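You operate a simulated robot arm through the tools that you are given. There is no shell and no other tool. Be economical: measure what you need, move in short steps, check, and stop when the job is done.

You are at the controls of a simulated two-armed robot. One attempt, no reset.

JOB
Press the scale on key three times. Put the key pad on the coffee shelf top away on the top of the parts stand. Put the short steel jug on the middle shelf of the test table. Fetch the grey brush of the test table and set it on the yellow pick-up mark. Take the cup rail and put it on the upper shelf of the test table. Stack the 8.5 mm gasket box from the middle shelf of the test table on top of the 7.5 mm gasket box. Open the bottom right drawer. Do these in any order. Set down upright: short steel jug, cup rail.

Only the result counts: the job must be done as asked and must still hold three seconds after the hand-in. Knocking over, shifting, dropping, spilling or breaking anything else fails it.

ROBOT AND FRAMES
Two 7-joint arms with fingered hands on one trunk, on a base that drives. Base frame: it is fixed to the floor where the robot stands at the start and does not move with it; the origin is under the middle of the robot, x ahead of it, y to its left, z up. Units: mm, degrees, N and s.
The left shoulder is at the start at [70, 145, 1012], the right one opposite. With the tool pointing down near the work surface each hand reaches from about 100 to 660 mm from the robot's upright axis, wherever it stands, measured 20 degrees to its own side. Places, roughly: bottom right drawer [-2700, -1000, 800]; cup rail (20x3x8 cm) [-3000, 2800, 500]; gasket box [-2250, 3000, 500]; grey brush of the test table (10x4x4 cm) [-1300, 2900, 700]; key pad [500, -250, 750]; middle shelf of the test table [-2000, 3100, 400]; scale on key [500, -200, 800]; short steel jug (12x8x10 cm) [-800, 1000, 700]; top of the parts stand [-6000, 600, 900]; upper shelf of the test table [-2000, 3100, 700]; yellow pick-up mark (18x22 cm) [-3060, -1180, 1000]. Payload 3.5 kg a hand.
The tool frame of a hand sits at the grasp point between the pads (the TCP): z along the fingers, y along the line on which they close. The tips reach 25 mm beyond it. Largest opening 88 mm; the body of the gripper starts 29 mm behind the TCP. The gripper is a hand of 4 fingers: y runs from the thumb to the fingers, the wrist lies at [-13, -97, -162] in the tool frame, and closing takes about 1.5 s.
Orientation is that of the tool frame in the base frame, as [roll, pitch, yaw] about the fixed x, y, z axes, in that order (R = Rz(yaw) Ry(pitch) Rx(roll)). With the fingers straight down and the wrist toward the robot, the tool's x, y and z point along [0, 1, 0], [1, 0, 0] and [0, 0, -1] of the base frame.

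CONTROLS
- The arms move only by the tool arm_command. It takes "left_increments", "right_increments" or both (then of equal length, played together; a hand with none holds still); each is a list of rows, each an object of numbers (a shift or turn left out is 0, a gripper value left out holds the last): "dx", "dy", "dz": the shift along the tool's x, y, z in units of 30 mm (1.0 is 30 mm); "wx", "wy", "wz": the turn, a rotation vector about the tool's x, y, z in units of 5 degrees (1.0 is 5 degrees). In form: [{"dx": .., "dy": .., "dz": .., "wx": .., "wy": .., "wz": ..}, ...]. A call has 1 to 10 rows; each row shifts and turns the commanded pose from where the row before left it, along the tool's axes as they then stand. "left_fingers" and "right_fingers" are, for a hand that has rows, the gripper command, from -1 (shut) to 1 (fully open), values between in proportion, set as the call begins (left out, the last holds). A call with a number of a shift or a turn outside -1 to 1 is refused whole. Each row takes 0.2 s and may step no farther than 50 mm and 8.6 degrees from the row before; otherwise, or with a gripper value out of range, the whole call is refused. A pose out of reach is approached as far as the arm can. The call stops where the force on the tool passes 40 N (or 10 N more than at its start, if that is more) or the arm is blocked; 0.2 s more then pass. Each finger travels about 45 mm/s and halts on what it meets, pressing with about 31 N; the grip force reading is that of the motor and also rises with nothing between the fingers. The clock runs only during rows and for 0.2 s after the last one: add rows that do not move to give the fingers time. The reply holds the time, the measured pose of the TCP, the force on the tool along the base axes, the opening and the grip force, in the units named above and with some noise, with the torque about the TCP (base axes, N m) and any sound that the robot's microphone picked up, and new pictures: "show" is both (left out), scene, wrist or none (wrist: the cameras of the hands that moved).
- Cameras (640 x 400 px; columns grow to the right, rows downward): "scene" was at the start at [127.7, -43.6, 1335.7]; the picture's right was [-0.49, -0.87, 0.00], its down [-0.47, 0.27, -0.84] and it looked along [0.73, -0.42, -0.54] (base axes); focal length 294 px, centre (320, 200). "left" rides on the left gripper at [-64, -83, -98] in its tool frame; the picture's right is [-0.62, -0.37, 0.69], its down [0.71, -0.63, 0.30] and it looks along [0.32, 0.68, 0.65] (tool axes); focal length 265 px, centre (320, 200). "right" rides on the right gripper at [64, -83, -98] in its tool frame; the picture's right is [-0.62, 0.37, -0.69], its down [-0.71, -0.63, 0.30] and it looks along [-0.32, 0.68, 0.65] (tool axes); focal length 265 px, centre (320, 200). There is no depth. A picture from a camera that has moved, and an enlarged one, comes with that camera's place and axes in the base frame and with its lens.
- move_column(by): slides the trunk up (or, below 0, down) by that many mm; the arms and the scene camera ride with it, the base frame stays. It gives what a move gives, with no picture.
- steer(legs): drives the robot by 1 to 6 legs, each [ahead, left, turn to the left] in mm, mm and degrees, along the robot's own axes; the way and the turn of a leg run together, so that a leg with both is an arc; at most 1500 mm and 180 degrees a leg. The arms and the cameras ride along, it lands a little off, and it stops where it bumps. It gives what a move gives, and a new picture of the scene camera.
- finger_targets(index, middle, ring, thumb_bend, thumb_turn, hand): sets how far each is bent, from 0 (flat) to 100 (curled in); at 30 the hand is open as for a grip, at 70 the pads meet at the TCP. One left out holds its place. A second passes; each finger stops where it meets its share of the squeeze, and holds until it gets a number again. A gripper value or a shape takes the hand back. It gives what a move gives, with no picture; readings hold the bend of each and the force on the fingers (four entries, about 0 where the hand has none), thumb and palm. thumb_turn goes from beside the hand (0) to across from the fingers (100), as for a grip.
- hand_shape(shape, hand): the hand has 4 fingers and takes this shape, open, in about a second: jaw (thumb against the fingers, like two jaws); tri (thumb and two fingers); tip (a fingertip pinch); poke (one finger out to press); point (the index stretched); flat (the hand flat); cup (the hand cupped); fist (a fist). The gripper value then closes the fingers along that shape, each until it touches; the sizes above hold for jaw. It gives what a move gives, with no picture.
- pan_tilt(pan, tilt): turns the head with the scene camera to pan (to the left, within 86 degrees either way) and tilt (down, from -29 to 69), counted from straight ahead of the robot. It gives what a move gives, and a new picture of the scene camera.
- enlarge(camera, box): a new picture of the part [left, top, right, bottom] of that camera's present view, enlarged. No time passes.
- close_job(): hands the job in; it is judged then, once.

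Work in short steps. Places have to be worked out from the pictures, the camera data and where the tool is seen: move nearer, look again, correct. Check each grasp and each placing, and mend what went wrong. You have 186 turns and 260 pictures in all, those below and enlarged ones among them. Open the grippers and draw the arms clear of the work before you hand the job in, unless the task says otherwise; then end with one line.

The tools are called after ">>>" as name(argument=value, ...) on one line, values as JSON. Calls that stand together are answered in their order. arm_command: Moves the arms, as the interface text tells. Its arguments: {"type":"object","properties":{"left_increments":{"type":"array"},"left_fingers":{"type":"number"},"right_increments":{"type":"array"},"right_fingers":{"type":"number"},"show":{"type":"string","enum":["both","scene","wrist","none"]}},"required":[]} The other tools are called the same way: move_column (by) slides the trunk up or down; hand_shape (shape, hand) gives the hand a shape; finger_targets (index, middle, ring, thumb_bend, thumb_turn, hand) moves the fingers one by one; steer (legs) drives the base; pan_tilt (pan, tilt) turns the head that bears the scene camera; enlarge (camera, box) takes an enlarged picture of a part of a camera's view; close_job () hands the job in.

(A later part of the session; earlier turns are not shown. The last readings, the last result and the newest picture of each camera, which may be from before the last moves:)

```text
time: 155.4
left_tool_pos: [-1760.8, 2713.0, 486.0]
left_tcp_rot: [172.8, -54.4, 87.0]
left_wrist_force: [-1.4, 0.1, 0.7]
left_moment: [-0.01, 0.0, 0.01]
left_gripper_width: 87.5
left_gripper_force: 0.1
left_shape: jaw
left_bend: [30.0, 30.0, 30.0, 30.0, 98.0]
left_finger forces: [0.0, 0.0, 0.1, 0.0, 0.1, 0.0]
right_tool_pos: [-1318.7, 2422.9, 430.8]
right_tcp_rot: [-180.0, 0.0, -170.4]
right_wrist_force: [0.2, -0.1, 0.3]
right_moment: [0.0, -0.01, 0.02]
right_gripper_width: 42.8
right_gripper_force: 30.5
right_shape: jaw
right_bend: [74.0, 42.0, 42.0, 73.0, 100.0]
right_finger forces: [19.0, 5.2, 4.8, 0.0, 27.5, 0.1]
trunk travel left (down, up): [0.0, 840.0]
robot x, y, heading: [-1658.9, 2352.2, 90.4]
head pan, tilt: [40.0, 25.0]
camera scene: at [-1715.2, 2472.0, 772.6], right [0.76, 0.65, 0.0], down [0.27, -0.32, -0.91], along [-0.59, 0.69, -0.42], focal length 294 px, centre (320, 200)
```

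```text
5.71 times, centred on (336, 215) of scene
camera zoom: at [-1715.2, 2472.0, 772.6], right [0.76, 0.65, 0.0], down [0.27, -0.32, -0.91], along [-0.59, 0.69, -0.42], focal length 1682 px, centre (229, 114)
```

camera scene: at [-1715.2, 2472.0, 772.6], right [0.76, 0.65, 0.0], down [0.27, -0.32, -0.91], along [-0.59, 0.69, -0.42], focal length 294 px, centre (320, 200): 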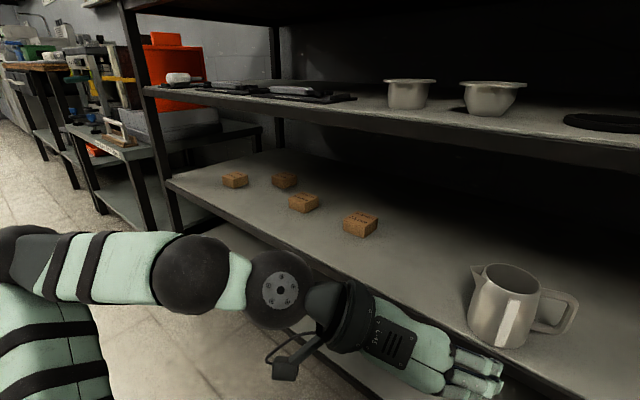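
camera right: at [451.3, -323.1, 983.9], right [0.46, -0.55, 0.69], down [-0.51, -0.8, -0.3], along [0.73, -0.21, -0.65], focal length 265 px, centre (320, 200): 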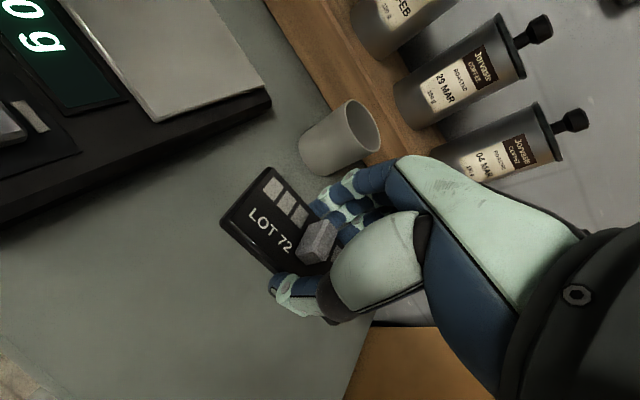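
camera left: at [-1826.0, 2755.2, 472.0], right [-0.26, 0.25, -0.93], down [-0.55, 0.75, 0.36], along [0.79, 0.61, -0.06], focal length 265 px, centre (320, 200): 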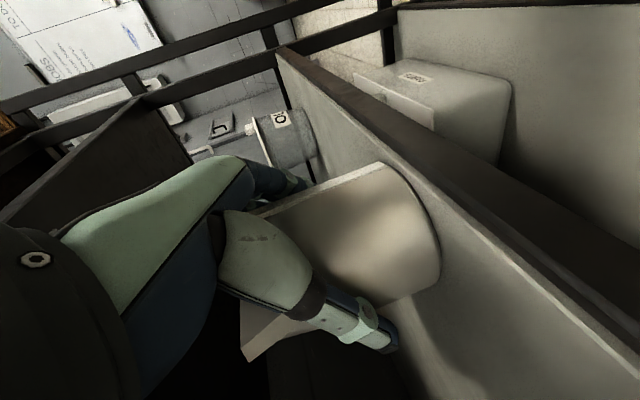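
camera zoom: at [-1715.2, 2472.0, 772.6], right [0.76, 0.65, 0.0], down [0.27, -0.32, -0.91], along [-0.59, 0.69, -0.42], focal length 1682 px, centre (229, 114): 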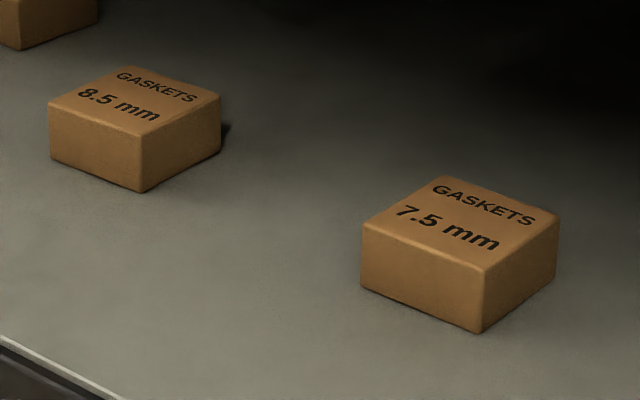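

Boxes: 7.5 mm centre ≈[-2032,2990], 8.5 mm centre ≈[-2219,2992], each about 58×55×30, top z≈450. I square up the left hand to +y with a 45° tilt, then drive left in front of them.

>>> arm_command(left_increments=[{"dx": 0.5, "dz": -0.35}, {"dx": 0.5, "dz": -0.35}, {"wx": 0.64, "wy": 0.06, "wz": -0.45}, {"wx": 0.64, "wy": 0.06, "wz": -0.45}, {"wx": 0.64, "wy": 0.06, "wz": -0.45}, {"wy": -1}, {"wy": -1}, {"wx": 0.61, "wz": 0.61}], show="none")

>>> steer(legs=[[50, 487, 0]])

>>> pan_tilt(pan=5, tilt=30)

```text
time: 157.2
left_tool_pos: [-1764.8, 2711.9, 523.1]
left_tcp_rot: [180.0, -44.9, 93.1]
left_wrist_force: [-1.0, -0.1, 0.2]
left_moment: [-0.03, 0.03, 0.0]
left_gripper_width: 88.0
left_gripper_force: 0.3
left_shape: jaw
left_bend: [30.0, 30.0, 30.0, 30.0, 98.0]
left_finger forces: [0.1, 0.0, 0.1, 0.0, 0.0, 0.0]
right_tool_pos: [-1317.0, 2421.4, 429.5]
right_tcp_rot: [180.0, 0.0, -170.4]
right_wrist_force: [-0.8, 0.7, -0.4]
right_moment: [-0.01, -0.02, -0.02]
right_gripper_width: 42.8
right_gripper_force: 31.2
right_shape: jaw
right_bend: [74.0, 42.0, 42.0, 73.0, 100.0]
right_finger forces: [18.9, 5.3, 4.8, 0.0, 27.6, 0.0]
trunk travel left (down, up): [0.0, 840.0]
robot x, y, heading: [-1656.0, 2354.3, 90.5]
head pan, tilt: [40.0, 25.0]
```

```text
time: 160.1
left_tool_pos: [-2254.3, 2758.8, 523.6]
left_tcp_rot: [-180.0, -45.0, 93.1]
left_wrist_force: [0.5, 1.1, -0.1]
left_moment: [-0.01, -0.01, -0.03]
left_gripper_width: 87.7
left_gripper_force: 0.1
left_shape: jaw
left_bend: [30.0, 30.0, 30.0, 30.0, 98.0]
left_finger forces: [0.0, 0.0, 0.0, 0.0, 0.1, 0.0]
right_tool_pos: [-1807.1, 2467.2, 429.7]
right_tcp_rot: [-180.0, -0.1, -170.3]
right_wrist_force: [0.4, 0.0, 0.5]
right_moment: [-0.02, 0.01, 0.0]
right_gripper_width: 42.9
right_gripper_force: 32.0
right_shape: jaw
right_bend: [74.0, 42.0, 42.0, 73.0, 100.0]
right_finger forces: [19.0, 5.2, 4.8, 0.0, 27.6, 0.0]
trunk travel left (down, up): [0.0, 840.0]
robot x, y, heading: [-2140.1, 2391.9, 90.7]
head pan, tilt: [40.0, 25.0]
camera scene: at [-2203.9, 2517.3, 772.6], right [0.76, 0.65, 0.0], down [0.28, -0.32, -0.91], along [-0.59, 0.69, -0.42], focal length 294 px, centre (320, 200)
```

scene: 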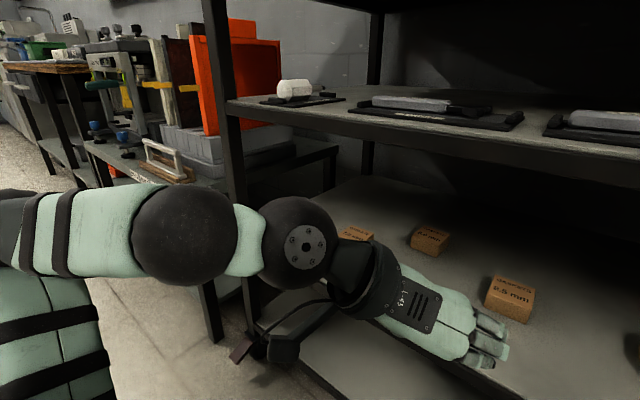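

```text
time: 161.1
left_tool_pos: [-2254.9, 2759.7, 523.5]
left_tcp_rot: [180.0, -45.1, 93.1]
left_wrist_force: [-0.3, 1.3, -0.3]
left_moment: [-0.01, -0.02, 0.05]
left_gripper_width: 87.7
left_gripper_force: 0.1
left_shape: jaw
left_bend: [30.0, 30.0, 30.0, 30.0, 98.0]
left_finger forces: [0.0, 0.1, 0.0, 0.0, 0.0, 0.0]
right_tool_pos: [-1806.6, 2466.9, 431.1]
right_tcp_rot: [180.0, 0.0, -170.2]
right_wrist_force: [-1.2, -0.1, -0.5]
right_moment: [-0.01, -0.02, 0.02]
right_gripper_width: 42.9
right_gripper_force: 30.8
right_shape: jaw
right_bend: [74.0, 42.0, 42.0, 73.0, 100.0]
right_finger forces: [18.9, 5.2, 4.8, 0.0, 27.7, 0.0]
trunk travel left (down, up): [0.0, 840.0]
robot x, y, heading: [-2141.4, 2392.9, 90.5]
head pan, tilt: [5.0, 30.0]
camera scene: at [-2152.9, 2537.3, 764.6], right [1.0, 0.1, 0.0], down [0.05, -0.5, -0.87], along [-0.09, 0.86, -0.5], focal length 294 px, centre (320, 200)
```

scene: 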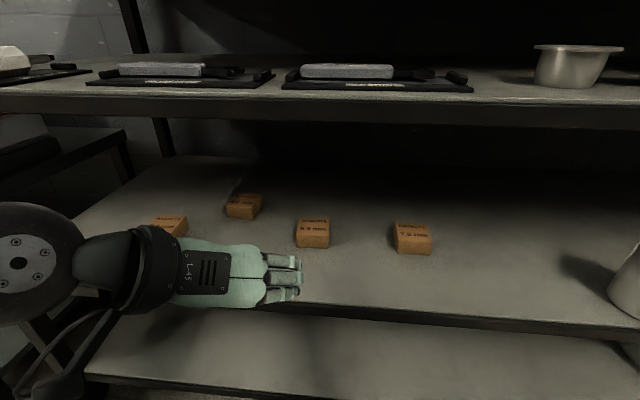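

Both views agree: 8.5 mm box ≈[-2216,2986], 7.5 mm ≈[-2033,2985]. I move to the pre-grasp above and in front of the 8.5 box.

>>> arm_command(left_increments=[{"dx": 0.68, "dy": 0.32, "dz": 0.9}, {"dx": 0.68, "dy": 0.32, "dz": 0.9}, {"dx": 0.68, "dy": 0.32, "dz": 0.9}, {"dx": 0.68, "dy": 0.32, "dz": 0.9}, {"dx": 0.68, "dy": 0.32, "dz": 0.9}])

```text
time: 162.3
left_tool_pos: [-2215.7, 2927.9, 500.3]
left_tcp_rot: [-180.0, -45.1, 93.1]
left_wrist_force: [-0.2, -0.2, 0.2]
left_moment: [0.02, 0.02, 0.0]
left_gripper_width: 87.7
left_gripper_force: 0.0
left_shape: jaw
left_bend: [30.0, 30.0, 30.0, 30.0, 98.0]
left_finger forces: [0.1, 0.0, 0.0, 0.0, 0.0, 0.0]
right_tool_pos: [-1806.8, 2468.7, 430.7]
right_tcp_rot: [-180.0, 0.0, -170.4]
right_wrist_force: [0.2, 0.3, -0.9]
right_moment: [0.0, 0.03, -0.03]
right_gripper_width: 43.0
right_gripper_force: 30.9
right_shape: jaw
right_bend: [74.0, 42.0, 42.0, 73.0, 100.0]
right_finger forces: [18.9, 5.2, 4.9, 0.0, 27.6, 0.0]
trunk travel left (down, up): [0.0, 840.0]
robot x, y, heading: [-2141.9, 2395.2, 90.7]
head pan, tilt: [5.0, 30.0]
camera scene: at [-2152.8, 2537.3, 764.6], right [1.0, 0.1, 0.0], down [0.05, -0.5, -0.87], along [-0.08, 0.86, -0.5], focal length 294 px, centre (320, 200)
camera left: at [-2291.1, 2808.8, 525.1], right [-0.37, 0.03, -0.93], down [-0.67, 0.69, 0.29], along [0.65, 0.73, -0.23], focal length 265 px, centre (320, 200)
```

scene: 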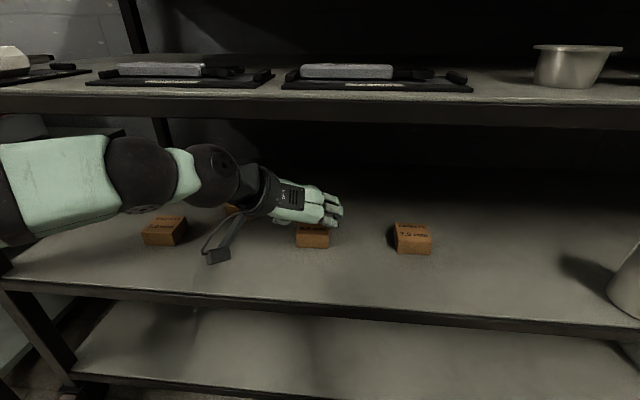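
left: 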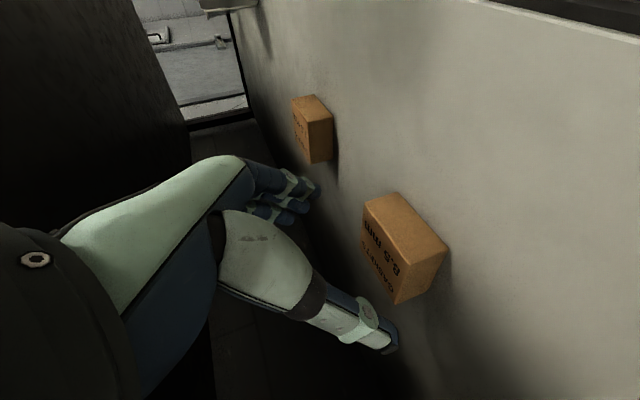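

Box appears centred near x≈-2210. I move down to the grasp and close.

>>> arm_command(left_increments=[{"dx": -0.03, "dy": 0.137, "dz": 0.96}, {"dx": -0.03, "dy": 0.137, "dz": 0.96}, {}], show="wrist")

>>> arm_command(left_increments=[{}, {}, {}, {}, {}, {}, {}], left_fingers=-1, show="wrist")

```text
time: 163.1
left_tool_pos: [-2210.0, 2968.4, 457.3]
left_tcp_rot: [180.0, -44.9, 93.1]
left_wrist_force: [-0.2, 0.8, -0.3]
left_moment: [0.0, -0.01, 0.03]
left_gripper_width: 87.7
left_gripper_force: 0.1
left_shape: jaw
left_bend: [30.0, 30.0, 30.0, 30.0, 98.0]
left_finger forces: [0.0, 0.0, 0.1, 0.1, 0.1, 0.0]
right_tool_pos: [-1807.1, 2467.2, 430.7]
right_tcp_rot: [180.0, 0.0, -170.3]
right_wrist_force: [-0.6, 0.0, -0.5]
right_moment: [0.01, 0.01, 0.0]
right_gripper_width: 42.7
right_gripper_force: 30.6
right_shape: jaw
right_bend: [74.0, 42.0, 42.0, 73.0, 100.0]
right_finger forces: [18.9, 5.2, 4.8, 0.1, 27.6, 0.1]
trunk travel left (down, up): [0.0, 840.0]
robot x, y, heading: [-2144.5, 2396.2, 90.8]
head pan, tilt: [5.0, 30.0]
camera left: at [-2285.0, 2848.2, 481.5], right [-0.37, 0.03, -0.93], down [-0.67, 0.69, 0.29], along [0.64, 0.73, -0.23], focal length 265 px, centre (320, 200)
```

left: 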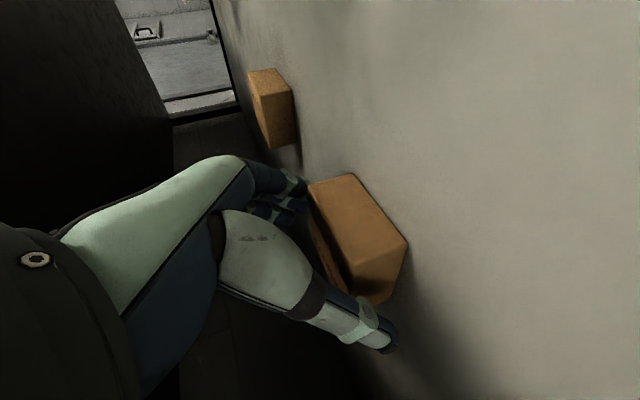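

```text
time: 164.7
left_tool_pos: [-2210.3, 2967.3, 457.3]
left_tcp_rot: [179.9, -45.0, 93.2]
left_wrist_force: [0.3, 0.2, 0.2]
left_moment: [-0.02, 0.0, -0.01]
left_gripper_width: 52.1
left_gripper_force: 31.1
left_shape: jaw
left_bend: [29.0, 40.0, 44.0, 65.0, 100.0]
left_finger forces: [17.5, 9.4, 0.0, 0.0, 27.2, 0.1]
right_tool_pos: [-1806.1, 2468.2, 428.5]
right_tcp_rot: [-179.9, 0.0, -170.3]
right_wrist_force: [1.0, 0.1, -0.4]
right_moment: [0.04, 0.0, 0.0]
right_gripper_width: 42.8
right_gripper_force: 31.4
right_shape: jaw
right_bend: [74.0, 42.0, 42.0, 73.0, 100.0]
right_finger forces: [18.9, 5.2, 4.8, 0.0, 27.6, 0.0]
trunk travel left (down, up): [0.0, 840.0]
robot x, y, heading: [-2145.3, 2399.1, 91.1]
head pan, tilt: [5.0, 30.0]
camera left: at [-2285.0, 2847.9, 481.6], right [-0.37, 0.03, -0.93], down [-0.67, 0.69, 0.29], along [0.65, 0.73, -0.23], focal length 265 px, centre (320, 200)
```

left: 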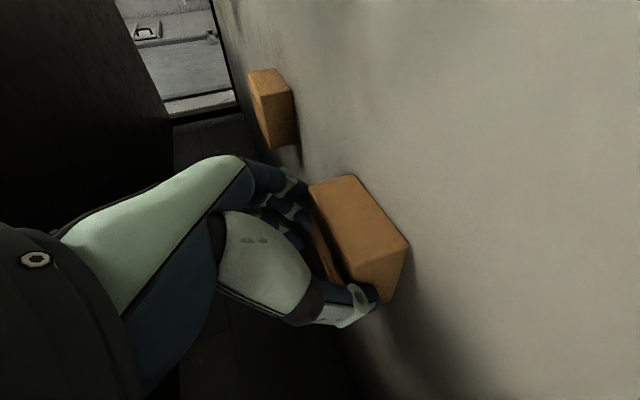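

Gripped (index 17 N, thumb 27 N). I lift 50 mm and shift +x by 181 mm to above the 7.5 box.

>>> arm_command(left_increments=[{"dx": 0.2, "dz": -0.2}, {"dx": 0.49, "dz": -0.49}, {"dx": 0.49, "dz": -0.49}, {}], show="none")

>>> arm_command(left_increments=[{"dx": -0.04, "dy": 0.86, "dz": -0.04}, {"dx": -0.04, "dy": 0.86, "dz": -0.04}, {"dx": -0.04, "dy": 0.86, "dz": -0.04}, {"dx": -0.04, "dy": 0.86, "dz": -0.04}, {"dx": -0.04, "dy": 0.86, "dz": -0.04}, {"dx": -0.04, "dy": 0.86, "dz": -0.04}, {"dx": -0.04, "dy": 0.86, "dz": -0.04}, {}])

>>> enlarge(camera="scene", box=[280, 140, 520, 290])

```text
time: 165.7
left_tool_pos: [-2208.9, 2966.3, 501.2]
left_tcp_rot: [-179.7, -44.3, 92.8]
left_wrist_force: [-0.8, -0.2, -1.3]
left_moment: [0.0, 0.0, 0.0]
left_gripper_width: 51.9
left_gripper_force: 30.4
left_shape: jaw
left_bend: [29.0, 40.0, 44.0, 65.0, 100.0]
left_finger forces: [17.5, 9.5, 0.0, 0.1, 27.1, 0.0]
right_tool_pos: [-1807.1, 2467.0, 428.3]
right_tcp_rot: [-180.0, 0.0, -170.3]
right_wrist_force: [0.4, 1.1, -0.8]
right_moment: [-0.01, 0.01, -0.01]
right_gripper_width: 42.7
right_gripper_force: 31.1
right_shape: jaw
right_bend: [74.0, 42.0, 42.0, 73.0, 100.0]
right_finger forces: [18.9, 5.2, 4.8, 0.1, 27.6, 0.0]
trunk travel left (down, up): [0.0, 840.0]
robot x, y, heading: [-2144.1, 2397.5, 90.8]
head pan, tilt: [5.0, 30.0]
```

```text
time: 167.5
left_tool_pos: [-2029.9, 2967.7, 502.6]
left_tcp_rot: [180.0, -44.7, 93.1]
left_wrist_force: [0.8, 0.1, -0.8]
left_moment: [-0.01, 0.01, 0.01]
left_gripper_width: 52.2
left_gripper_force: 31.5
left_shape: jaw
left_bend: [29.0, 40.0, 44.0, 65.0, 100.0]
left_finger forces: [17.8, 9.7, 0.0, 0.0, 27.5, 0.0]
right_tool_pos: [-1807.9, 2468.8, 429.9]
right_tcp_rot: [-179.9, 0.1, -170.4]
right_wrist_force: [0.5, -0.6, -0.1]
right_moment: [0.03, -0.03, -0.01]
right_gripper_width: 43.0
right_gripper_force: 30.9
right_shape: jaw
right_bend: [74.0, 42.0, 42.0, 73.0, 100.0]
right_finger forces: [18.9, 5.2, 4.8, 0.0, 27.6, 0.1]
trunk travel left (down, up): [0.0, 840.0]
robot x, y, heading: [-2142.6, 2397.3, 90.7]
head pan, tilt: [5.0, 30.0]
camera scene: at [-2154.6, 2538.1, 764.1], right [1.0, 0.1, 0.0], down [0.05, -0.5, -0.87], along [-0.08, 0.86, -0.5], focal length 294 px, centre (320, 200)
camera left: at [-2105.4, 2848.3, 529.3], right [-0.37, 0.03, -0.93], down [-0.67, 0.69, 0.29], along [0.65, 0.73, -0.24], focal length 265 px, centre (320, 200)
```

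scene: 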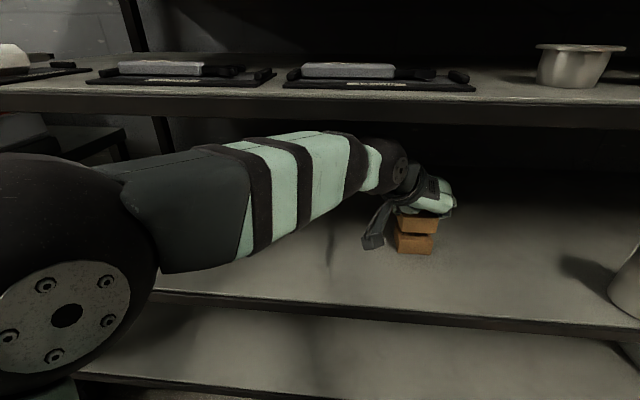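
left: 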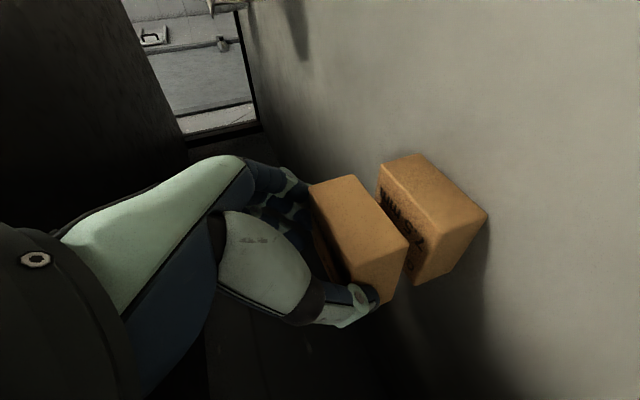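

```text
2.67 times, centred on (400, 215) of scene
camera zoom: at [-2154.6, 2538.1, 764.1], right [1.0, 0.1, 0.0], down [0.05, -0.5, -0.87], along [-0.08, 0.86, -0.5], focal length 785 px, centre (107, 160)
```

zoom: 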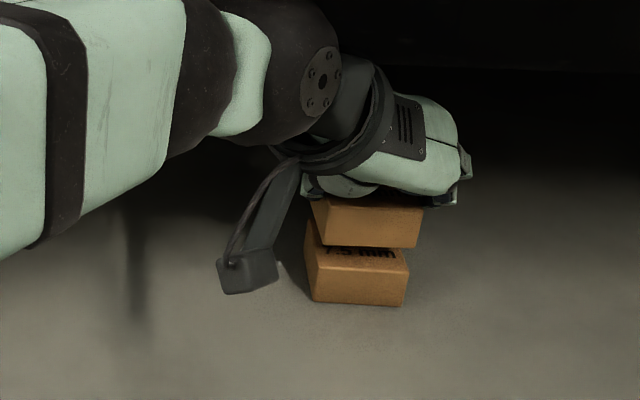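

The held box is aligned in x within about 2 mm and about 6 mm too deep. I correct 6 mm toward me and lower by 14 mm.

>>> arm_command(left_increments=[{"dx": -0.14, "dz": -0.14}, {"dx": -0.17, "dz": 0.17}, {"dx": -0.17, "dz": 0.17}, {}], show="none")

>>> enlarge(camera="scene", box=[340, 170, 500, 270])

```text
time: 168.5
left_tool_pos: [-2027.9, 2960.6, 494.7]
left_tcp_rot: [-179.9, -45.0, 93.0]
left_wrist_force: [0.4, 0.5, -1.0]
left_moment: [-0.02, 0.0, 0.01]
left_gripper_width: 51.8
left_gripper_force: 31.2
left_shape: jaw
left_bend: [29.0, 40.0, 44.0, 65.0, 100.0]
left_finger forces: [17.9, 9.7, 0.1, 0.0, 27.5, 0.0]
right_tool_pos: [-1807.3, 2467.8, 430.3]
right_tcp_rot: [179.9, 0.0, -170.2]
right_wrist_force: [0.0, 0.5, -1.3]
right_moment: [0.0, 0.04, -0.01]
right_gripper_width: 42.8
right_gripper_force: 31.1
right_shape: jaw
right_bend: [74.0, 42.0, 42.0, 73.0, 100.0]
right_finger forces: [19.0, 5.2, 4.8, 0.1, 27.6, 0.0]
trunk travel left (down, up): [0.0, 840.0]
robot x, y, heading: [-2137.3, 2393.3, 90.6]
head pan, tilt: [5.0, 30.0]
```

```text
4.00 times, centred on (420, 220) of scene
camera zoom: at [-2152.6, 2537.5, 764.7], right [1.0, 0.1, 0.0], down [0.05, -0.5, -0.87], along [-0.08, 0.86, -0.5], focal length 1177 px, centre (-80, 120)
```

zoom: 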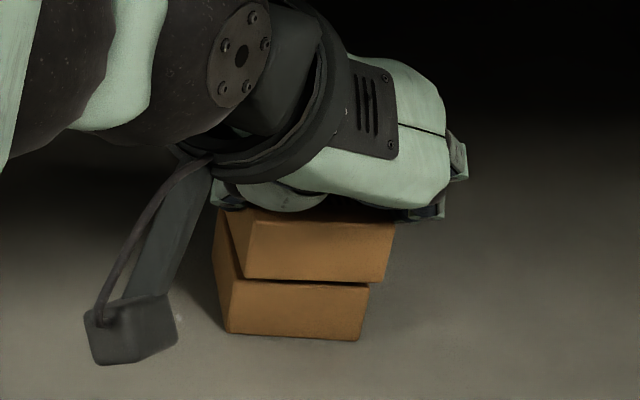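

Gap is about 6 mm and alignment within a few mm. I lower the rest.

>>> arm_command(left_increments=[{"dx": -0.05, "dz": 0.14}, {"dx": -0.07, "dz": 0.07}, {}], show="none")

```text
time: 169.3
left_tool_pos: [-2027.0, 2963.3, 486.9]
left_tcp_rot: [180.0, -45.0, 93.2]
left_wrist_force: [-0.4, -0.5, 2.1]
left_moment: [0.0, -0.02, 0.01]
left_gripper_width: 52.0
left_gripper_force: 31.0
left_shape: jaw
left_bend: [29.0, 40.0, 44.0, 65.0, 100.0]
left_finger forces: [17.8, 9.9, 0.0, 0.0, 27.7, 0.0]
right_tool_pos: [-1805.9, 2467.3, 430.0]
right_tcp_rot: [-179.9, 0.0, -170.3]
right_wrist_force: [0.0, -0.4, -0.3]
right_moment: [0.01, 0.02, 0.0]
right_gripper_width: 42.9
right_gripper_force: 30.8
right_shape: jaw
right_bend: [74.0, 42.0, 42.0, 73.0, 100.0]
right_finger forces: [18.9, 5.2, 4.8, 0.0, 27.6, 0.1]
trunk travel left (down, up): [0.0, 840.0]
robot x, y, heading: [-2145.2, 2395.6, 90.6]
head pan, tilt: [5.0, 30.0]
```

In contact. I open, shift 8 mm toward +x to free the index finger, and withdraw.

>>> arm_command(left_increments=[{}, {}, {}, {}, {}, {}], left_fingers=1, show="none")

>>> arm_command(left_increments=[{"dy": 0.14}, {"dy": 0.14}, {"dz": -0.5}, {"dz": -0.8}, {"dz": -0.8}, {"dx": -0.6, "dz": -0.6}, {"dx": -0.6, "dz": -0.6}, {"dx": -0.6, "dz": -0.6}], show="none")

>>> enlarge(camera="scene", box=[280, 140, 520, 290])

```text
time: 170.7
left_tool_pos: [-2026.4, 2963.0, 487.1]
left_tcp_rot: [179.9, -45.0, 93.1]
left_wrist_force: [-0.3, -0.4, -0.1]
left_moment: [-0.01, 0.02, 0.01]
left_gripper_width: 87.6
left_gripper_force: 0.0
left_shape: jaw
left_bend: [30.0, 30.0, 30.0, 30.0, 98.0]
left_finger forces: [0.1, 0.0, 0.0, 0.0, 0.0, 0.1]
right_tool_pos: [-1807.1, 2467.0, 429.7]
right_tcp_rot: [-180.0, 0.1, -170.3]
right_wrist_force: [0.1, 0.2, 0.1]
right_moment: [0.0, 0.0, 0.01]
right_gripper_width: 42.8
right_gripper_force: 30.6
right_shape: jaw
right_bend: [74.0, 42.0, 42.0, 73.0, 100.0]
right_finger forces: [19.0, 5.1, 4.9, 0.0, 27.7, 0.1]
trunk travel left (down, up): [0.0, 840.0]
robot x, y, heading: [-2145.0, 2392.9, 90.5]
head pan, tilt: [5.0, 30.0]
```

```text
time: 172.5
left_tool_pos: [-2013.6, 2841.8, 530.9]
left_tcp_rot: [-179.9, -45.0, 93.1]
left_wrist_force: [-0.2, -0.5, 0.4]
left_moment: [0.0, 0.0, 0.01]
left_gripper_width: 87.6
left_gripper_force: 0.0
left_shape: jaw
left_bend: [30.0, 30.0, 30.0, 30.0, 98.0]
left_finger forces: [0.0, 0.0, 0.0, 0.1, 0.0, 0.0]
right_tool_pos: [-1807.5, 2469.0, 430.7]
right_tcp_rot: [-180.0, 0.0, -170.4]
right_wrist_force: [0.0, -1.3, -0.1]
right_moment: [-0.01, -0.03, -0.01]
right_gripper_width: 43.0
right_gripper_force: 31.1
right_shape: jaw
right_bend: [74.0, 42.0, 42.0, 73.0, 100.0]
right_finger forces: [18.9, 5.2, 4.8, 0.0, 27.7, 0.1]
trunk travel left (down, up): [0.0, 840.0]
robot x, y, heading: [-2142.5, 2395.6, 90.6]
head pan, tilt: [5.0, 30.0]
```

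```text
2.67 times, centred on (400, 215) of scene
camera zoom: at [-2152.7, 2537.4, 764.6], right [1.0, 0.1, 0.0], down [0.05, -0.5, -0.87], along [-0.08, 0.86, -0.5], focal length 785 px, centre (107, 160)
```

zoom: 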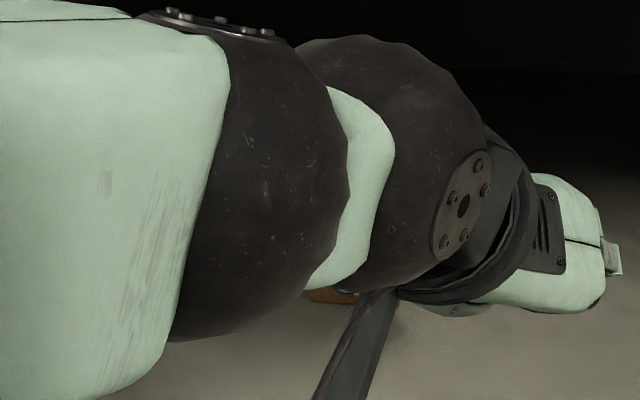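

The arm blocks the view; I back the base off 250 mm and look at the stack.

>>> steer(legs=[[-250, 0, 0]])

>>> pan_tilt(pan=35, tilt=20)

```text
time: 174.3
left_tool_pos: [-2010.2, 2593.1, 530.2]
left_tcp_rot: [-180.0, -45.1, 92.9]
left_wrist_force: [0.0, 0.8, 0.4]
left_moment: [0.02, 0.01, -0.01]
left_gripper_width: 87.7
left_gripper_force: 0.0
left_shape: jaw
left_bend: [30.0, 30.0, 30.0, 30.0, 98.0]
left_finger forces: [0.0, 0.1, 0.1, 0.0, 0.1, 0.1]
right_tool_pos: [-1804.1, 2217.4, 430.3]
right_tcp_rot: [180.0, 0.0, -170.5]
right_wrist_force: [0.4, 0.0, 0.0]
right_moment: [0.0, -0.01, -0.02]
right_gripper_width: 42.9
right_gripper_force: 30.9
right_shape: jaw
right_bend: [74.0, 42.0, 42.0, 73.0, 100.0]
right_finger forces: [18.8, 5.2, 4.9, 0.1, 27.6, 0.0]
trunk travel left (down, up): [0.0, 840.0]
robot x, y, heading: [-2142.9, 2147.6, 90.2]
head pan, tilt: [5.0, 30.0]
camera scene: at [-2150.0, 2289.0, 764.6], right [1.0, 0.09, 0.0], down [0.05, -0.5, -0.87], along [-0.08, 0.86, -0.5], focal length 294 px, centre (320, 200)
```

scene: 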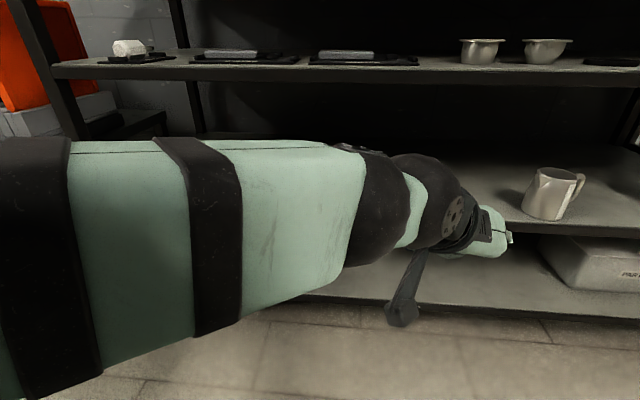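

```text
time: 175.2
left_tool_pos: [-2011.0, 2593.6, 529.9]
left_tcp_rot: [179.9, -45.0, 92.9]
left_wrist_force: [-0.1, 0.2, 1.4]
left_moment: [0.02, 0.03, 0.02]
left_gripper_width: 87.5
left_gripper_force: 0.0
left_shape: jaw
left_bend: [30.0, 30.0, 30.0, 30.0, 98.0]
left_finger forces: [0.0, 0.0, 0.0, 0.0, 0.0, 0.0]
right_tool_pos: [-1803.9, 2217.5, 430.5]
right_tcp_rot: [180.0, -0.1, -170.5]
right_wrist_force: [-0.2, 0.5, -1.1]
right_moment: [-0.02, 0.0, 0.0]
right_gripper_width: 43.0
right_gripper_force: 30.9
right_shape: jaw
right_bend: [74.0, 42.0, 42.0, 73.0, 100.0]
right_finger forces: [18.8, 5.2, 4.8, 0.1, 27.7, 0.1]
trunk travel left (down, up): [0.0, 840.0]
robot x, y, heading: [-2141.1, 2147.9, 90.5]
head pan, tilt: [35.0, 20.0]
camera scene: at [-2195.4, 2274.9, 780.7], right [0.82, 0.58, 0.0], down [0.2, -0.28, -0.94], along [-0.54, 0.77, -0.34], focal length 294 px, centre (320, 200)
```

scene: 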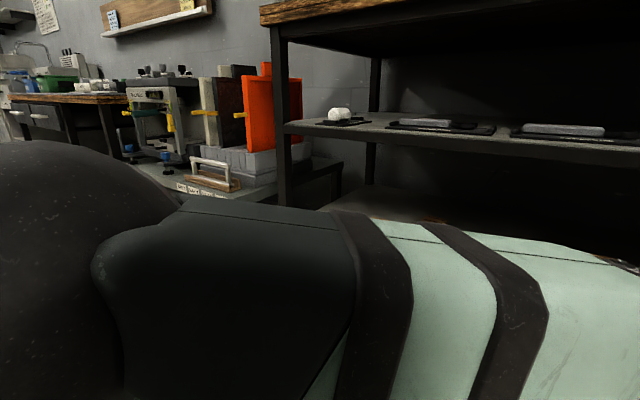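

I bring the left hand across to the left, then drive left towards the cup rail.

>>> arm_command(left_increments=[{"dy": -1}, {"dy": -1}, {"dy": -1}, {"dy": -1}, {"dy": -1}, {"dy": -1}, {"dy": -1}], show="none")

>>> move_column(by=250)

>>> steer(legs=[[0, 750, 0]])

>>> pan_tilt(pan=0, tilt=30)

```text
time: 176.8
left_tool_pos: [-2221.3, 2582.3, 529.5]
left_tcp_rot: [-179.9, -45.0, 92.9]
left_wrist_force: [0.5, -0.2, -1.1]
left_moment: [0.0, -0.01, 0.0]
left_gripper_width: 87.4
left_gripper_force: 0.0
left_shape: jaw
left_bend: [30.0, 30.0, 30.0, 30.0, 98.0]
left_finger forces: [0.1, 0.0, 0.1, 0.0, 0.1, 0.0]
right_tool_pos: [-1804.0, 2216.7, 429.8]
right_tcp_rot: [180.0, 0.0, -170.4]
right_wrist_force: [-0.1, 0.0, -0.4]
right_moment: [0.02, 0.01, 0.01]
right_gripper_width: 42.8
right_gripper_force: 30.9
right_shape: jaw
right_bend: [74.0, 42.0, 42.0, 73.0, 100.0]
right_finger forces: [18.9, 5.2, 4.7, 0.0, 27.6, 0.0]
trunk travel left (down, up): [0.0, 840.0]
robot x, y, heading: [-2143.5, 2151.4, 90.3]
head pan, tilt: [35.0, 20.0]
```

```text
time: 179.4
left_tool_pos: [-2219.3, 2581.9, 779.8]
left_tcp_rot: [-179.9, -45.0, 92.8]
left_wrist_force: [1.2, -0.1, 0.5]
left_moment: [0.01, 0.01, 0.0]
left_gripper_width: 87.8
left_gripper_force: 0.0
left_shape: jaw
left_bend: [30.0, 30.0, 30.0, 30.0, 98.0]
left_finger forces: [0.0, 0.0, 0.0, 0.0, 0.0, 0.0]
right_tool_pos: [-1803.8, 2218.0, 680.9]
right_tcp_rot: [-180.0, 0.0, -170.4]
right_wrist_force: [0.1, 0.4, 0.0]
right_moment: [0.02, 0.0, 0.0]
right_gripper_width: 42.8
right_gripper_force: 30.8
right_shape: jaw
right_bend: [74.0, 42.0, 42.0, 73.0, 100.0]
right_finger forces: [18.9, 5.2, 4.9, 0.0, 27.5, 0.0]
trunk travel left (down, up): [-250.0, 590.0]
robot x, y, heading: [-2140.3, 2147.1, 90.2]
head pan, tilt: [35.0, 20.0]
```

```text
time: 183.4
left_tool_pos: [-2952.2, 2582.4, 780.0]
left_tcp_rot: [-179.9, -45.0, 92.2]
left_wrist_force: [-0.7, -0.6, -0.4]
left_moment: [0.01, 0.04, 0.02]
left_gripper_width: 87.6
left_gripper_force: 0.0
left_shape: jaw
left_bend: [30.0, 30.0, 30.0, 30.0, 98.0]
left_finger forces: [0.0, 0.0, 0.0, 0.0, 0.0, 0.0]
right_tool_pos: [-2542.9, 2212.0, 680.6]
right_tcp_rot: [180.0, -0.1, -171.3]
right_wrist_force: [-0.4, -0.4, 0.4]
right_moment: [-0.01, 0.0, -0.02]
right_gripper_width: 43.0
right_gripper_force: 31.1
right_shape: jaw
right_bend: [74.0, 42.0, 42.0, 73.0, 100.0]
right_finger forces: [19.0, 5.1, 4.8, 0.0, 27.6, 0.1]
trunk travel left (down, up): [-250.0, 590.0]
robot x, y, heading: [-2879.9, 2151.0, 89.7]
head pan, tilt: [35.0, 20.0]
camera scene: at [-2931.9, 2274.9, 1030.7], right [0.82, 0.57, 0.0], down [0.19, -0.28, -0.94], along [-0.53, 0.77, -0.34], focal length 294 px, centre (320, 200)
```

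scene: 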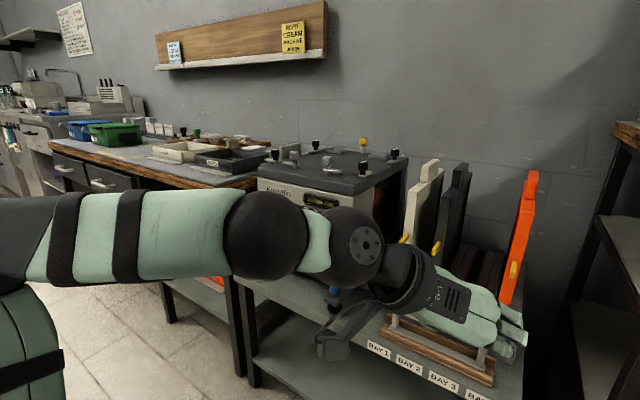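

```text
time: 184.4
left_tool_pos: [-2952.6, 2582.8, 781.0]
left_tcp_rot: [179.9, -45.0, 92.4]
left_wrist_force: [1.2, -0.2, 0.7]
left_moment: [0.01, 0.0, -0.02]
left_gripper_width: 87.6
left_gripper_force: 0.1
left_shape: jaw
left_bend: [30.0, 30.0, 30.0, 30.0, 98.0]
left_finger forces: [0.1, 0.0, 0.0, 0.1, 0.1, 0.0]
right_tool_pos: [-2540.9, 2213.8, 679.5]
right_tcp_rot: [-180.0, 0.0, -171.3]
right_wrist_force: [0.8, 0.0, -0.6]
right_moment: [-0.05, -0.01, 0.04]
right_gripper_width: 42.9
right_gripper_force: 31.0
right_shape: jaw
right_bend: [74.0, 42.0, 42.0, 73.0, 100.0]
right_finger forces: [18.9, 5.2, 4.8, 0.1, 27.6, 0.0]
trunk travel left (down, up): [-250.0, 590.0]
robot x, y, heading: [-2878.8, 2150.6, 89.7]
head pan, tilt: [0.0, 30.0]
camera scene: at [-2878.3, 2288.8, 1014.6], right [1.0, 0.0, 0.0], down [0.0, -0.5, -0.87], along [0.0, 0.87, -0.5], focal length 294 px, centre (320, 200)
```

scene: 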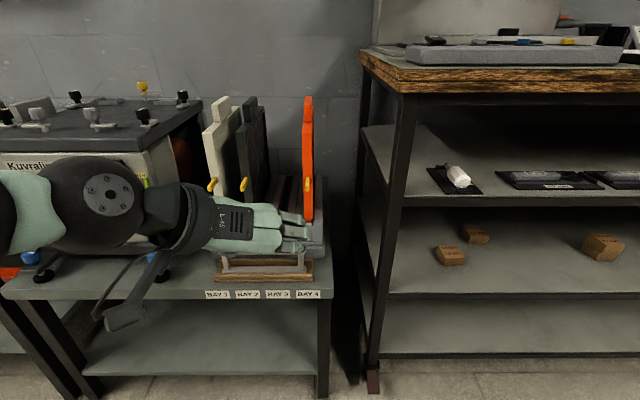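

>>> enlarge(camera="scene", box=[420, 200, 640, 300])

>>> enlarge(camera="scene", box=[180, 210, 340, 310])

```text
2.91 times, centred on (530, 250) of scene
camera zoom: at [-2878.3, 2288.8, 1014.6], right [1.0, 0.0, 0.0], down [0.0, -0.5, -0.87], along [0.0, 0.87, -0.5], focal length 856 px, centre (-291, 54)
```

zoom: 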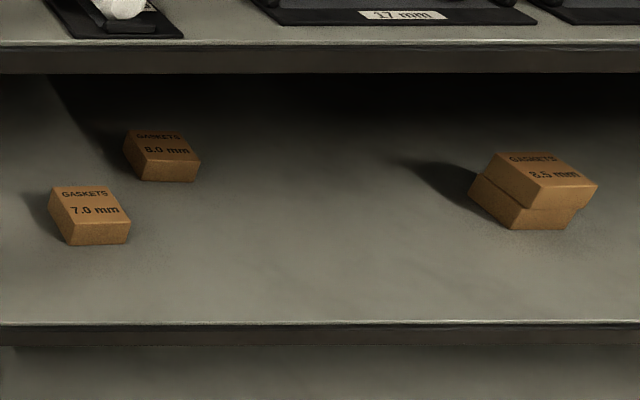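

```text
4.00 times, centred on (260, 260) of scene
camera zoom: at [-2878.3, 2288.8, 1014.6], right [1.0, 0.0, 0.0], down [0.0, -0.5, -0.87], along [0.0, 0.87, -0.5], focal length 1177 px, centre (560, -40)
```

zoom: 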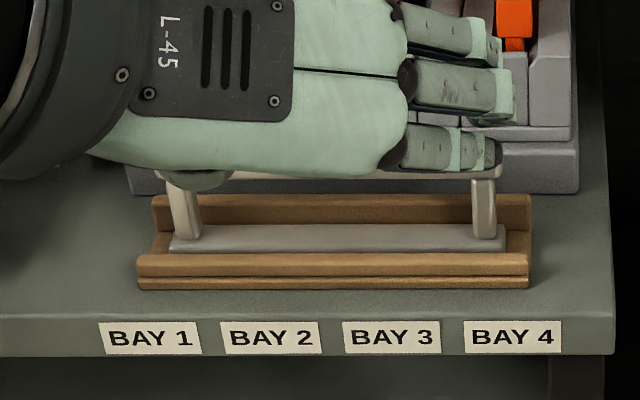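

The stack stands well (8.5 on 7.5). The cup rail (metal bar on two posts, in a wooden cradle) is near [-3011,2820], bar z≈575. I roll the left hand 90° so the fingers close across the bar with the wrist toward me.

>>> arm_command(left_increments=[{"wz": -1}, {"wz": -1}, {"wz": -1}, {"wz": -1}, {"wz": -1}, {"wz": -1}, {"wz": -1}, {"wz": -1}, {"wz": -1}], show="none")

>>> arm_command(left_increments=[{"wz": -1}, {"wz": -1}, {"wz": -1}, {"wz": -1}, {"wz": -1}, {"wz": -1}, {"wz": -1}, {"wz": -1}, {"wz": -1}])

```text
time: 186.4
left_tool_pos: [-2949.3, 2581.3, 779.4]
left_tcp_rot: [144.7, -29.9, 146.9]
left_wrist_force: [0.0, -0.9, 0.7]
left_moment: [0.02, -0.06, -0.03]
left_gripper_width: 87.7
left_gripper_force: 0.1
left_shape: jaw
left_bend: [30.0, 30.0, 30.0, 30.0, 98.0]
left_finger forces: [0.0, 0.0, 0.1, 0.0, 0.0, 0.1]
right_tool_pos: [-2541.8, 2213.2, 680.1]
right_tcp_rot: [180.0, 0.0, -171.4]
right_wrist_force: [-0.6, -0.1, -0.5]
right_moment: [0.05, -0.01, -0.02]
right_gripper_width: 43.0
right_gripper_force: 30.9
right_shape: jaw
right_bend: [74.0, 42.0, 42.0, 73.0, 100.0]
right_finger forces: [18.9, 5.2, 4.7, 0.0, 27.7, 0.0]
trunk travel left (down, up): [-250.0, 590.0]
robot x, y, heading: [-2877.5, 2149.1, 89.8]
head pan, tilt: [0.0, 30.0]
```

```text
time: 188.4
left_tool_pos: [-2951.4, 2582.3, 780.1]
left_tcp_rot: [135.0, 0.1, -177.8]
left_wrist_force: [-0.6, -0.7, -0.2]
left_moment: [0.0, -0.02, -0.01]
left_gripper_width: 87.6
left_gripper_force: 0.1
left_shape: jaw
left_bend: [30.0, 30.0, 30.0, 30.0, 98.0]
left_finger forces: [0.0, 0.0, 0.1, 0.0, 0.0, 0.1]
right_tool_pos: [-2542.1, 2212.8, 680.3]
right_tcp_rot: [-179.9, 0.0, -171.4]
right_wrist_force: [1.1, -1.0, -0.9]
right_moment: [0.0, 0.03, -0.01]
right_gripper_width: 43.1
right_gripper_force: 31.2
right_shape: jaw
right_bend: [74.0, 42.0, 42.0, 73.0, 100.0]
right_finger forces: [18.9, 5.1, 4.7, 0.0, 27.7, 0.0]
trunk travel left (down, up): [-250.0, 590.0]
robot x, y, heading: [-2881.3, 2149.9, 89.5]
head pan, tilt: [0.0, 30.0]
camera scene: at [-2877.9, 2288.8, 1014.6], right [1.0, -0.01, 0.0], down [0.0, -0.5, -0.87], along [0.0, 0.87, -0.5], focal length 294 px, centre (320, 200)
camera left: at [-2880.9, 2456.4, 791.4], right [0.61, 0.25, -0.75], down [-0.7, -0.26, -0.66], along [-0.36, 0.93, 0.02], focal length 265 px, centre (320, 200)
```

scene: 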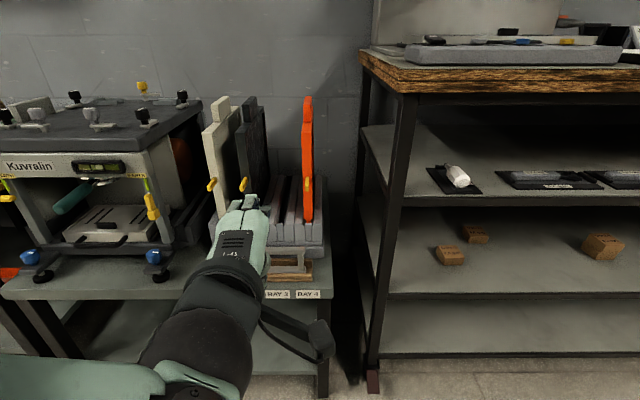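
left: 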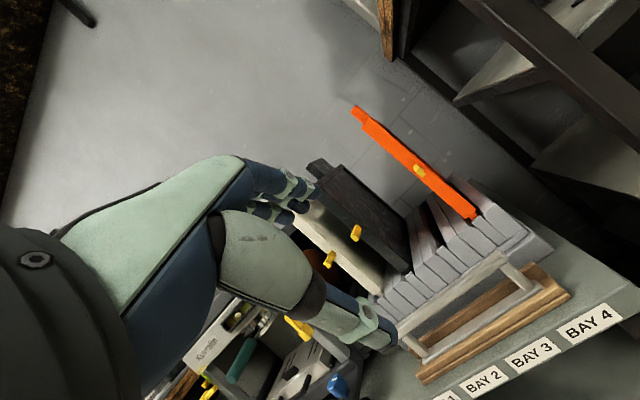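

The bar triangulates to about [-3002,2798,582], running along x from -3090 to -2914. I drive 150 mm forward and move to a pre-grasp 80 mm out along the tool axis.

>>> steer(legs=[[150, 0, 0]])

>>> arm_command(left_increments=[{"dx": 0.425, "dy": -0.775, "dz": 0.883}, {"dx": 0.425, "dy": -0.775, "dz": 0.883}, {"dx": 0.425, "dy": -0.775, "dz": 0.883}, {"dx": 0.425, "dy": -0.775, "dz": 0.883}])

```text
time: 189.8
left_tool_pos: [-2949.8, 2731.7, 779.8]
left_tcp_rot: [135.1, 0.0, -178.0]
left_wrist_force: [-0.8, -0.6, 0.3]
left_moment: [0.0, -0.02, -0.02]
left_gripper_width: 87.7
left_gripper_force: 0.1
left_shape: jaw
left_bend: [30.0, 30.0, 30.0, 30.0, 98.0]
left_finger forces: [0.0, 0.1, 0.0, 0.0, 0.0, 0.1]
right_tool_pos: [-2540.3, 2361.1, 679.5]
right_tcp_rot: [-180.0, 0.0, -171.2]
right_wrist_force: [0.6, -0.2, -0.2]
right_moment: [-0.01, 0.0, -0.02]
right_gripper_width: 42.8
right_gripper_force: 30.7
right_shape: jaw
right_bend: [74.0, 42.0, 42.0, 73.0, 100.0]
right_finger forces: [18.9, 5.2, 4.8, 0.0, 27.6, 0.1]
trunk travel left (down, up): [-250.0, 590.0]
robot x, y, heading: [-2876.5, 2296.9, 89.7]
head pan, tilt: [0.0, 30.0]
camera scene: at [-2877.0, 2438.0, 1014.5], right [1.0, -0.01, 0.0], down [0.0, -0.5, -0.87], along [0.01, 0.87, -0.5], focal length 294 px, centre (320, 200)
```

scene: 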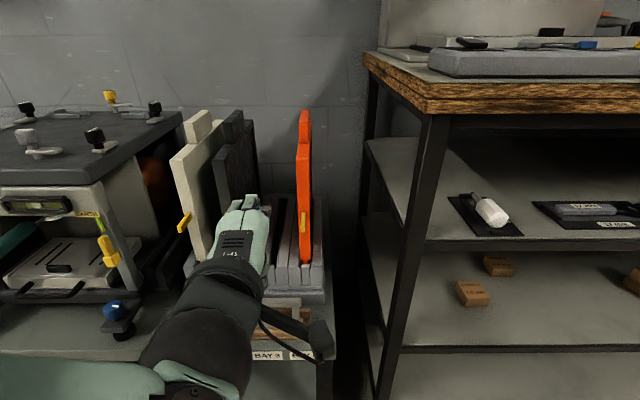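

```text
time: 190.8
left_tool_pos: [-2986.4, 2766.2, 645.2]
left_tcp_rot: [135.0, 0.0, -177.9]
left_wrist_force: [-0.6, 0.1, 1.4]
left_moment: [-0.03, -0.01, 0.01]
left_gripper_width: 87.9
left_gripper_force: 0.1
left_shape: jaw
left_bend: [30.0, 30.0, 30.0, 30.0, 98.0]
left_finger forces: [0.1, 0.1, 0.0, 0.0, 0.0, 0.0]
left hand out of reach, approached as far as the arm can: row 2, 3, 4
right_tool_pos: [-2540.1, 2362.8, 680.8]
right_tcp_rot: [180.0, -0.2, -171.3]
right_wrist_force: [0.1, -0.1, -0.3]
right_moment: [0.01, -0.02, 0.0]
right_gripper_width: 42.9
right_gripper_force: 30.9
right_shape: jaw
right_bend: [74.0, 42.0, 42.0, 73.0, 100.0]
right_finger forces: [18.9, 5.3, 4.6, 0.0, 27.6, 0.0]
trunk travel left (down, up): [-250.0, 590.0]
robot x, y, heading: [-2877.9, 2295.2, 89.7]
head pan, tilt: [0.0, 30.0]
camera scene: at [-2876.5, 2437.6, 1014.6], right [1.0, -0.01, 0.0], down [0.0, -0.5, -0.87], along [0.01, 0.87, -0.5], focal length 294 px, centre (320, 200)
camera left: at [-2916.1, 2641.5, 655.7], right [0.61, 0.25, -0.75], down [-0.71, -0.26, -0.66], along [-0.36, 0.93, 0.02], focal length 265 px, centre (320, 200)
```

scene: 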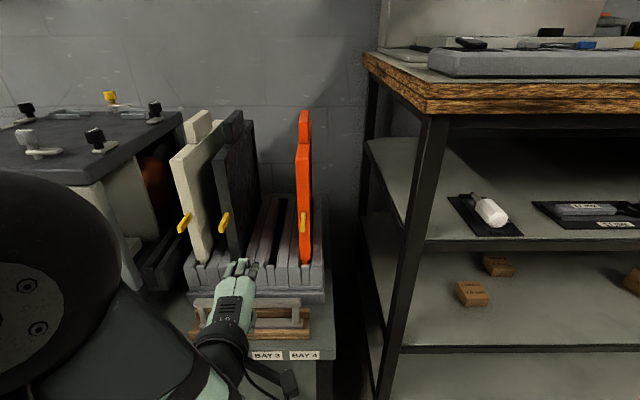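
left: 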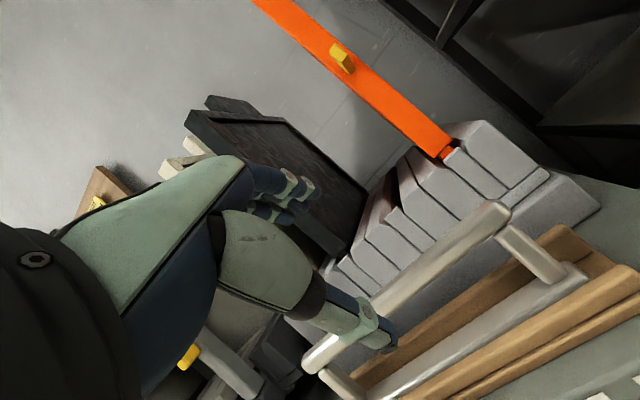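

That pose was too folded for the arm. I back the base 130 mm and re-approach; bar now refined to centre ≈[-2996,2786,587].

>>> steer(legs=[[-130, 0, 0]])

>>> arm_command(left_increments=[{"dx": 0.08, "dy": 0.73, "dz": 0.82}, {"dx": 0.08, "dy": 0.73, "dz": 0.82}, {"dx": 0.08, "dy": 0.73, "dz": 0.82}], show="wrist")

```text
time: 192.1
left_tool_pos: [-2986.8, 2635.3, 645.1]
left_tcp_rot: [135.0, 0.0, -178.0]
left_wrist_force: [0.5, -0.5, 0.3]
left_moment: [0.01, -0.03, 0.0]
left_gripper_width: 87.7
left_gripper_force: 0.1
left_shape: jaw
left_bend: [30.0, 30.0, 30.0, 30.0, 98.0]
left_finger forces: [0.1, 0.0, 0.0, 0.0, 0.0, 0.0]
right_tool_pos: [-2539.9, 2229.6, 679.8]
right_tcp_rot: [179.9, 0.1, -171.4]
right_wrist_force: [0.1, -0.9, 0.5]
right_moment: [0.05, 0.01, -0.01]
right_gripper_width: 42.8
right_gripper_force: 31.4
right_shape: jaw
right_bend: [74.0, 42.0, 42.0, 73.0, 100.0]
right_finger forces: [18.9, 5.3, 4.7, 0.1, 27.5, 0.1]
trunk travel left (down, up): [-250.0, 590.0]
robot x, y, heading: [-2875.7, 2164.5, 89.5]
head pan, tilt: [0.0, 30.0]
camera scene: at [-2877.8, 2305.6, 1014.7], right [1.0, -0.01, 0.0], down [0.0, -0.5, -0.87], along [0.01, 0.87, -0.5], focal length 294 px, centre (320, 200)
```

scene: 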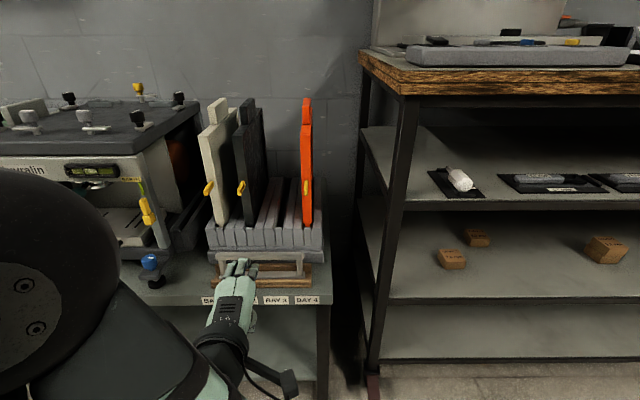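

```text
time: 192.9
left_tool_pos: [-2997.1, 2736.0, 637.6]
left_tcp_rot: [135.0, 0.1, -178.0]
left_wrist_force: [0.2, -0.1, 0.4]
left_moment: [-0.01, 0.01, 0.01]
left_gripper_width: 87.8
left_gripper_force: 0.0
left_shape: jaw
left_bend: [30.0, 30.0, 30.0, 30.0, 98.0]
left_finger forces: [0.0, 0.0, 0.0, 0.0, 0.0, 0.0]
right_tool_pos: [-2540.5, 2230.1, 680.3]
right_tcp_rot: [-180.0, 0.0, -171.3]
right_wrist_force: [-0.4, 0.5, -1.1]
right_moment: [-0.02, -0.01, -0.01]
right_gripper_width: 42.8
right_gripper_force: 31.0
right_shape: jaw
right_bend: [74.0, 42.0, 42.0, 73.0, 100.0]
right_finger forces: [18.9, 5.3, 4.7, 0.1, 27.6, 0.1]
trunk travel left (down, up): [-250.0, 590.0]
robot x, y, heading: [-2880.0, 2166.8, 89.4]
head pan, tilt: [0.0, 30.0]
camera left: at [-2927.7, 2610.1, 649.2], right [0.61, 0.25, -0.75], down [-0.71, -0.26, -0.66], along [-0.36, 0.93, 0.02], focal length 265 px, centre (320, 200)
```

left: 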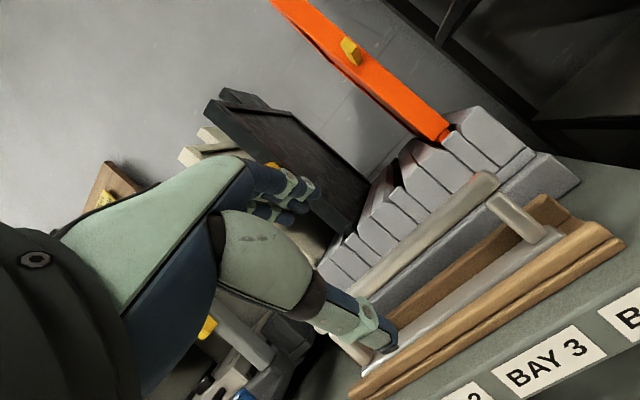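

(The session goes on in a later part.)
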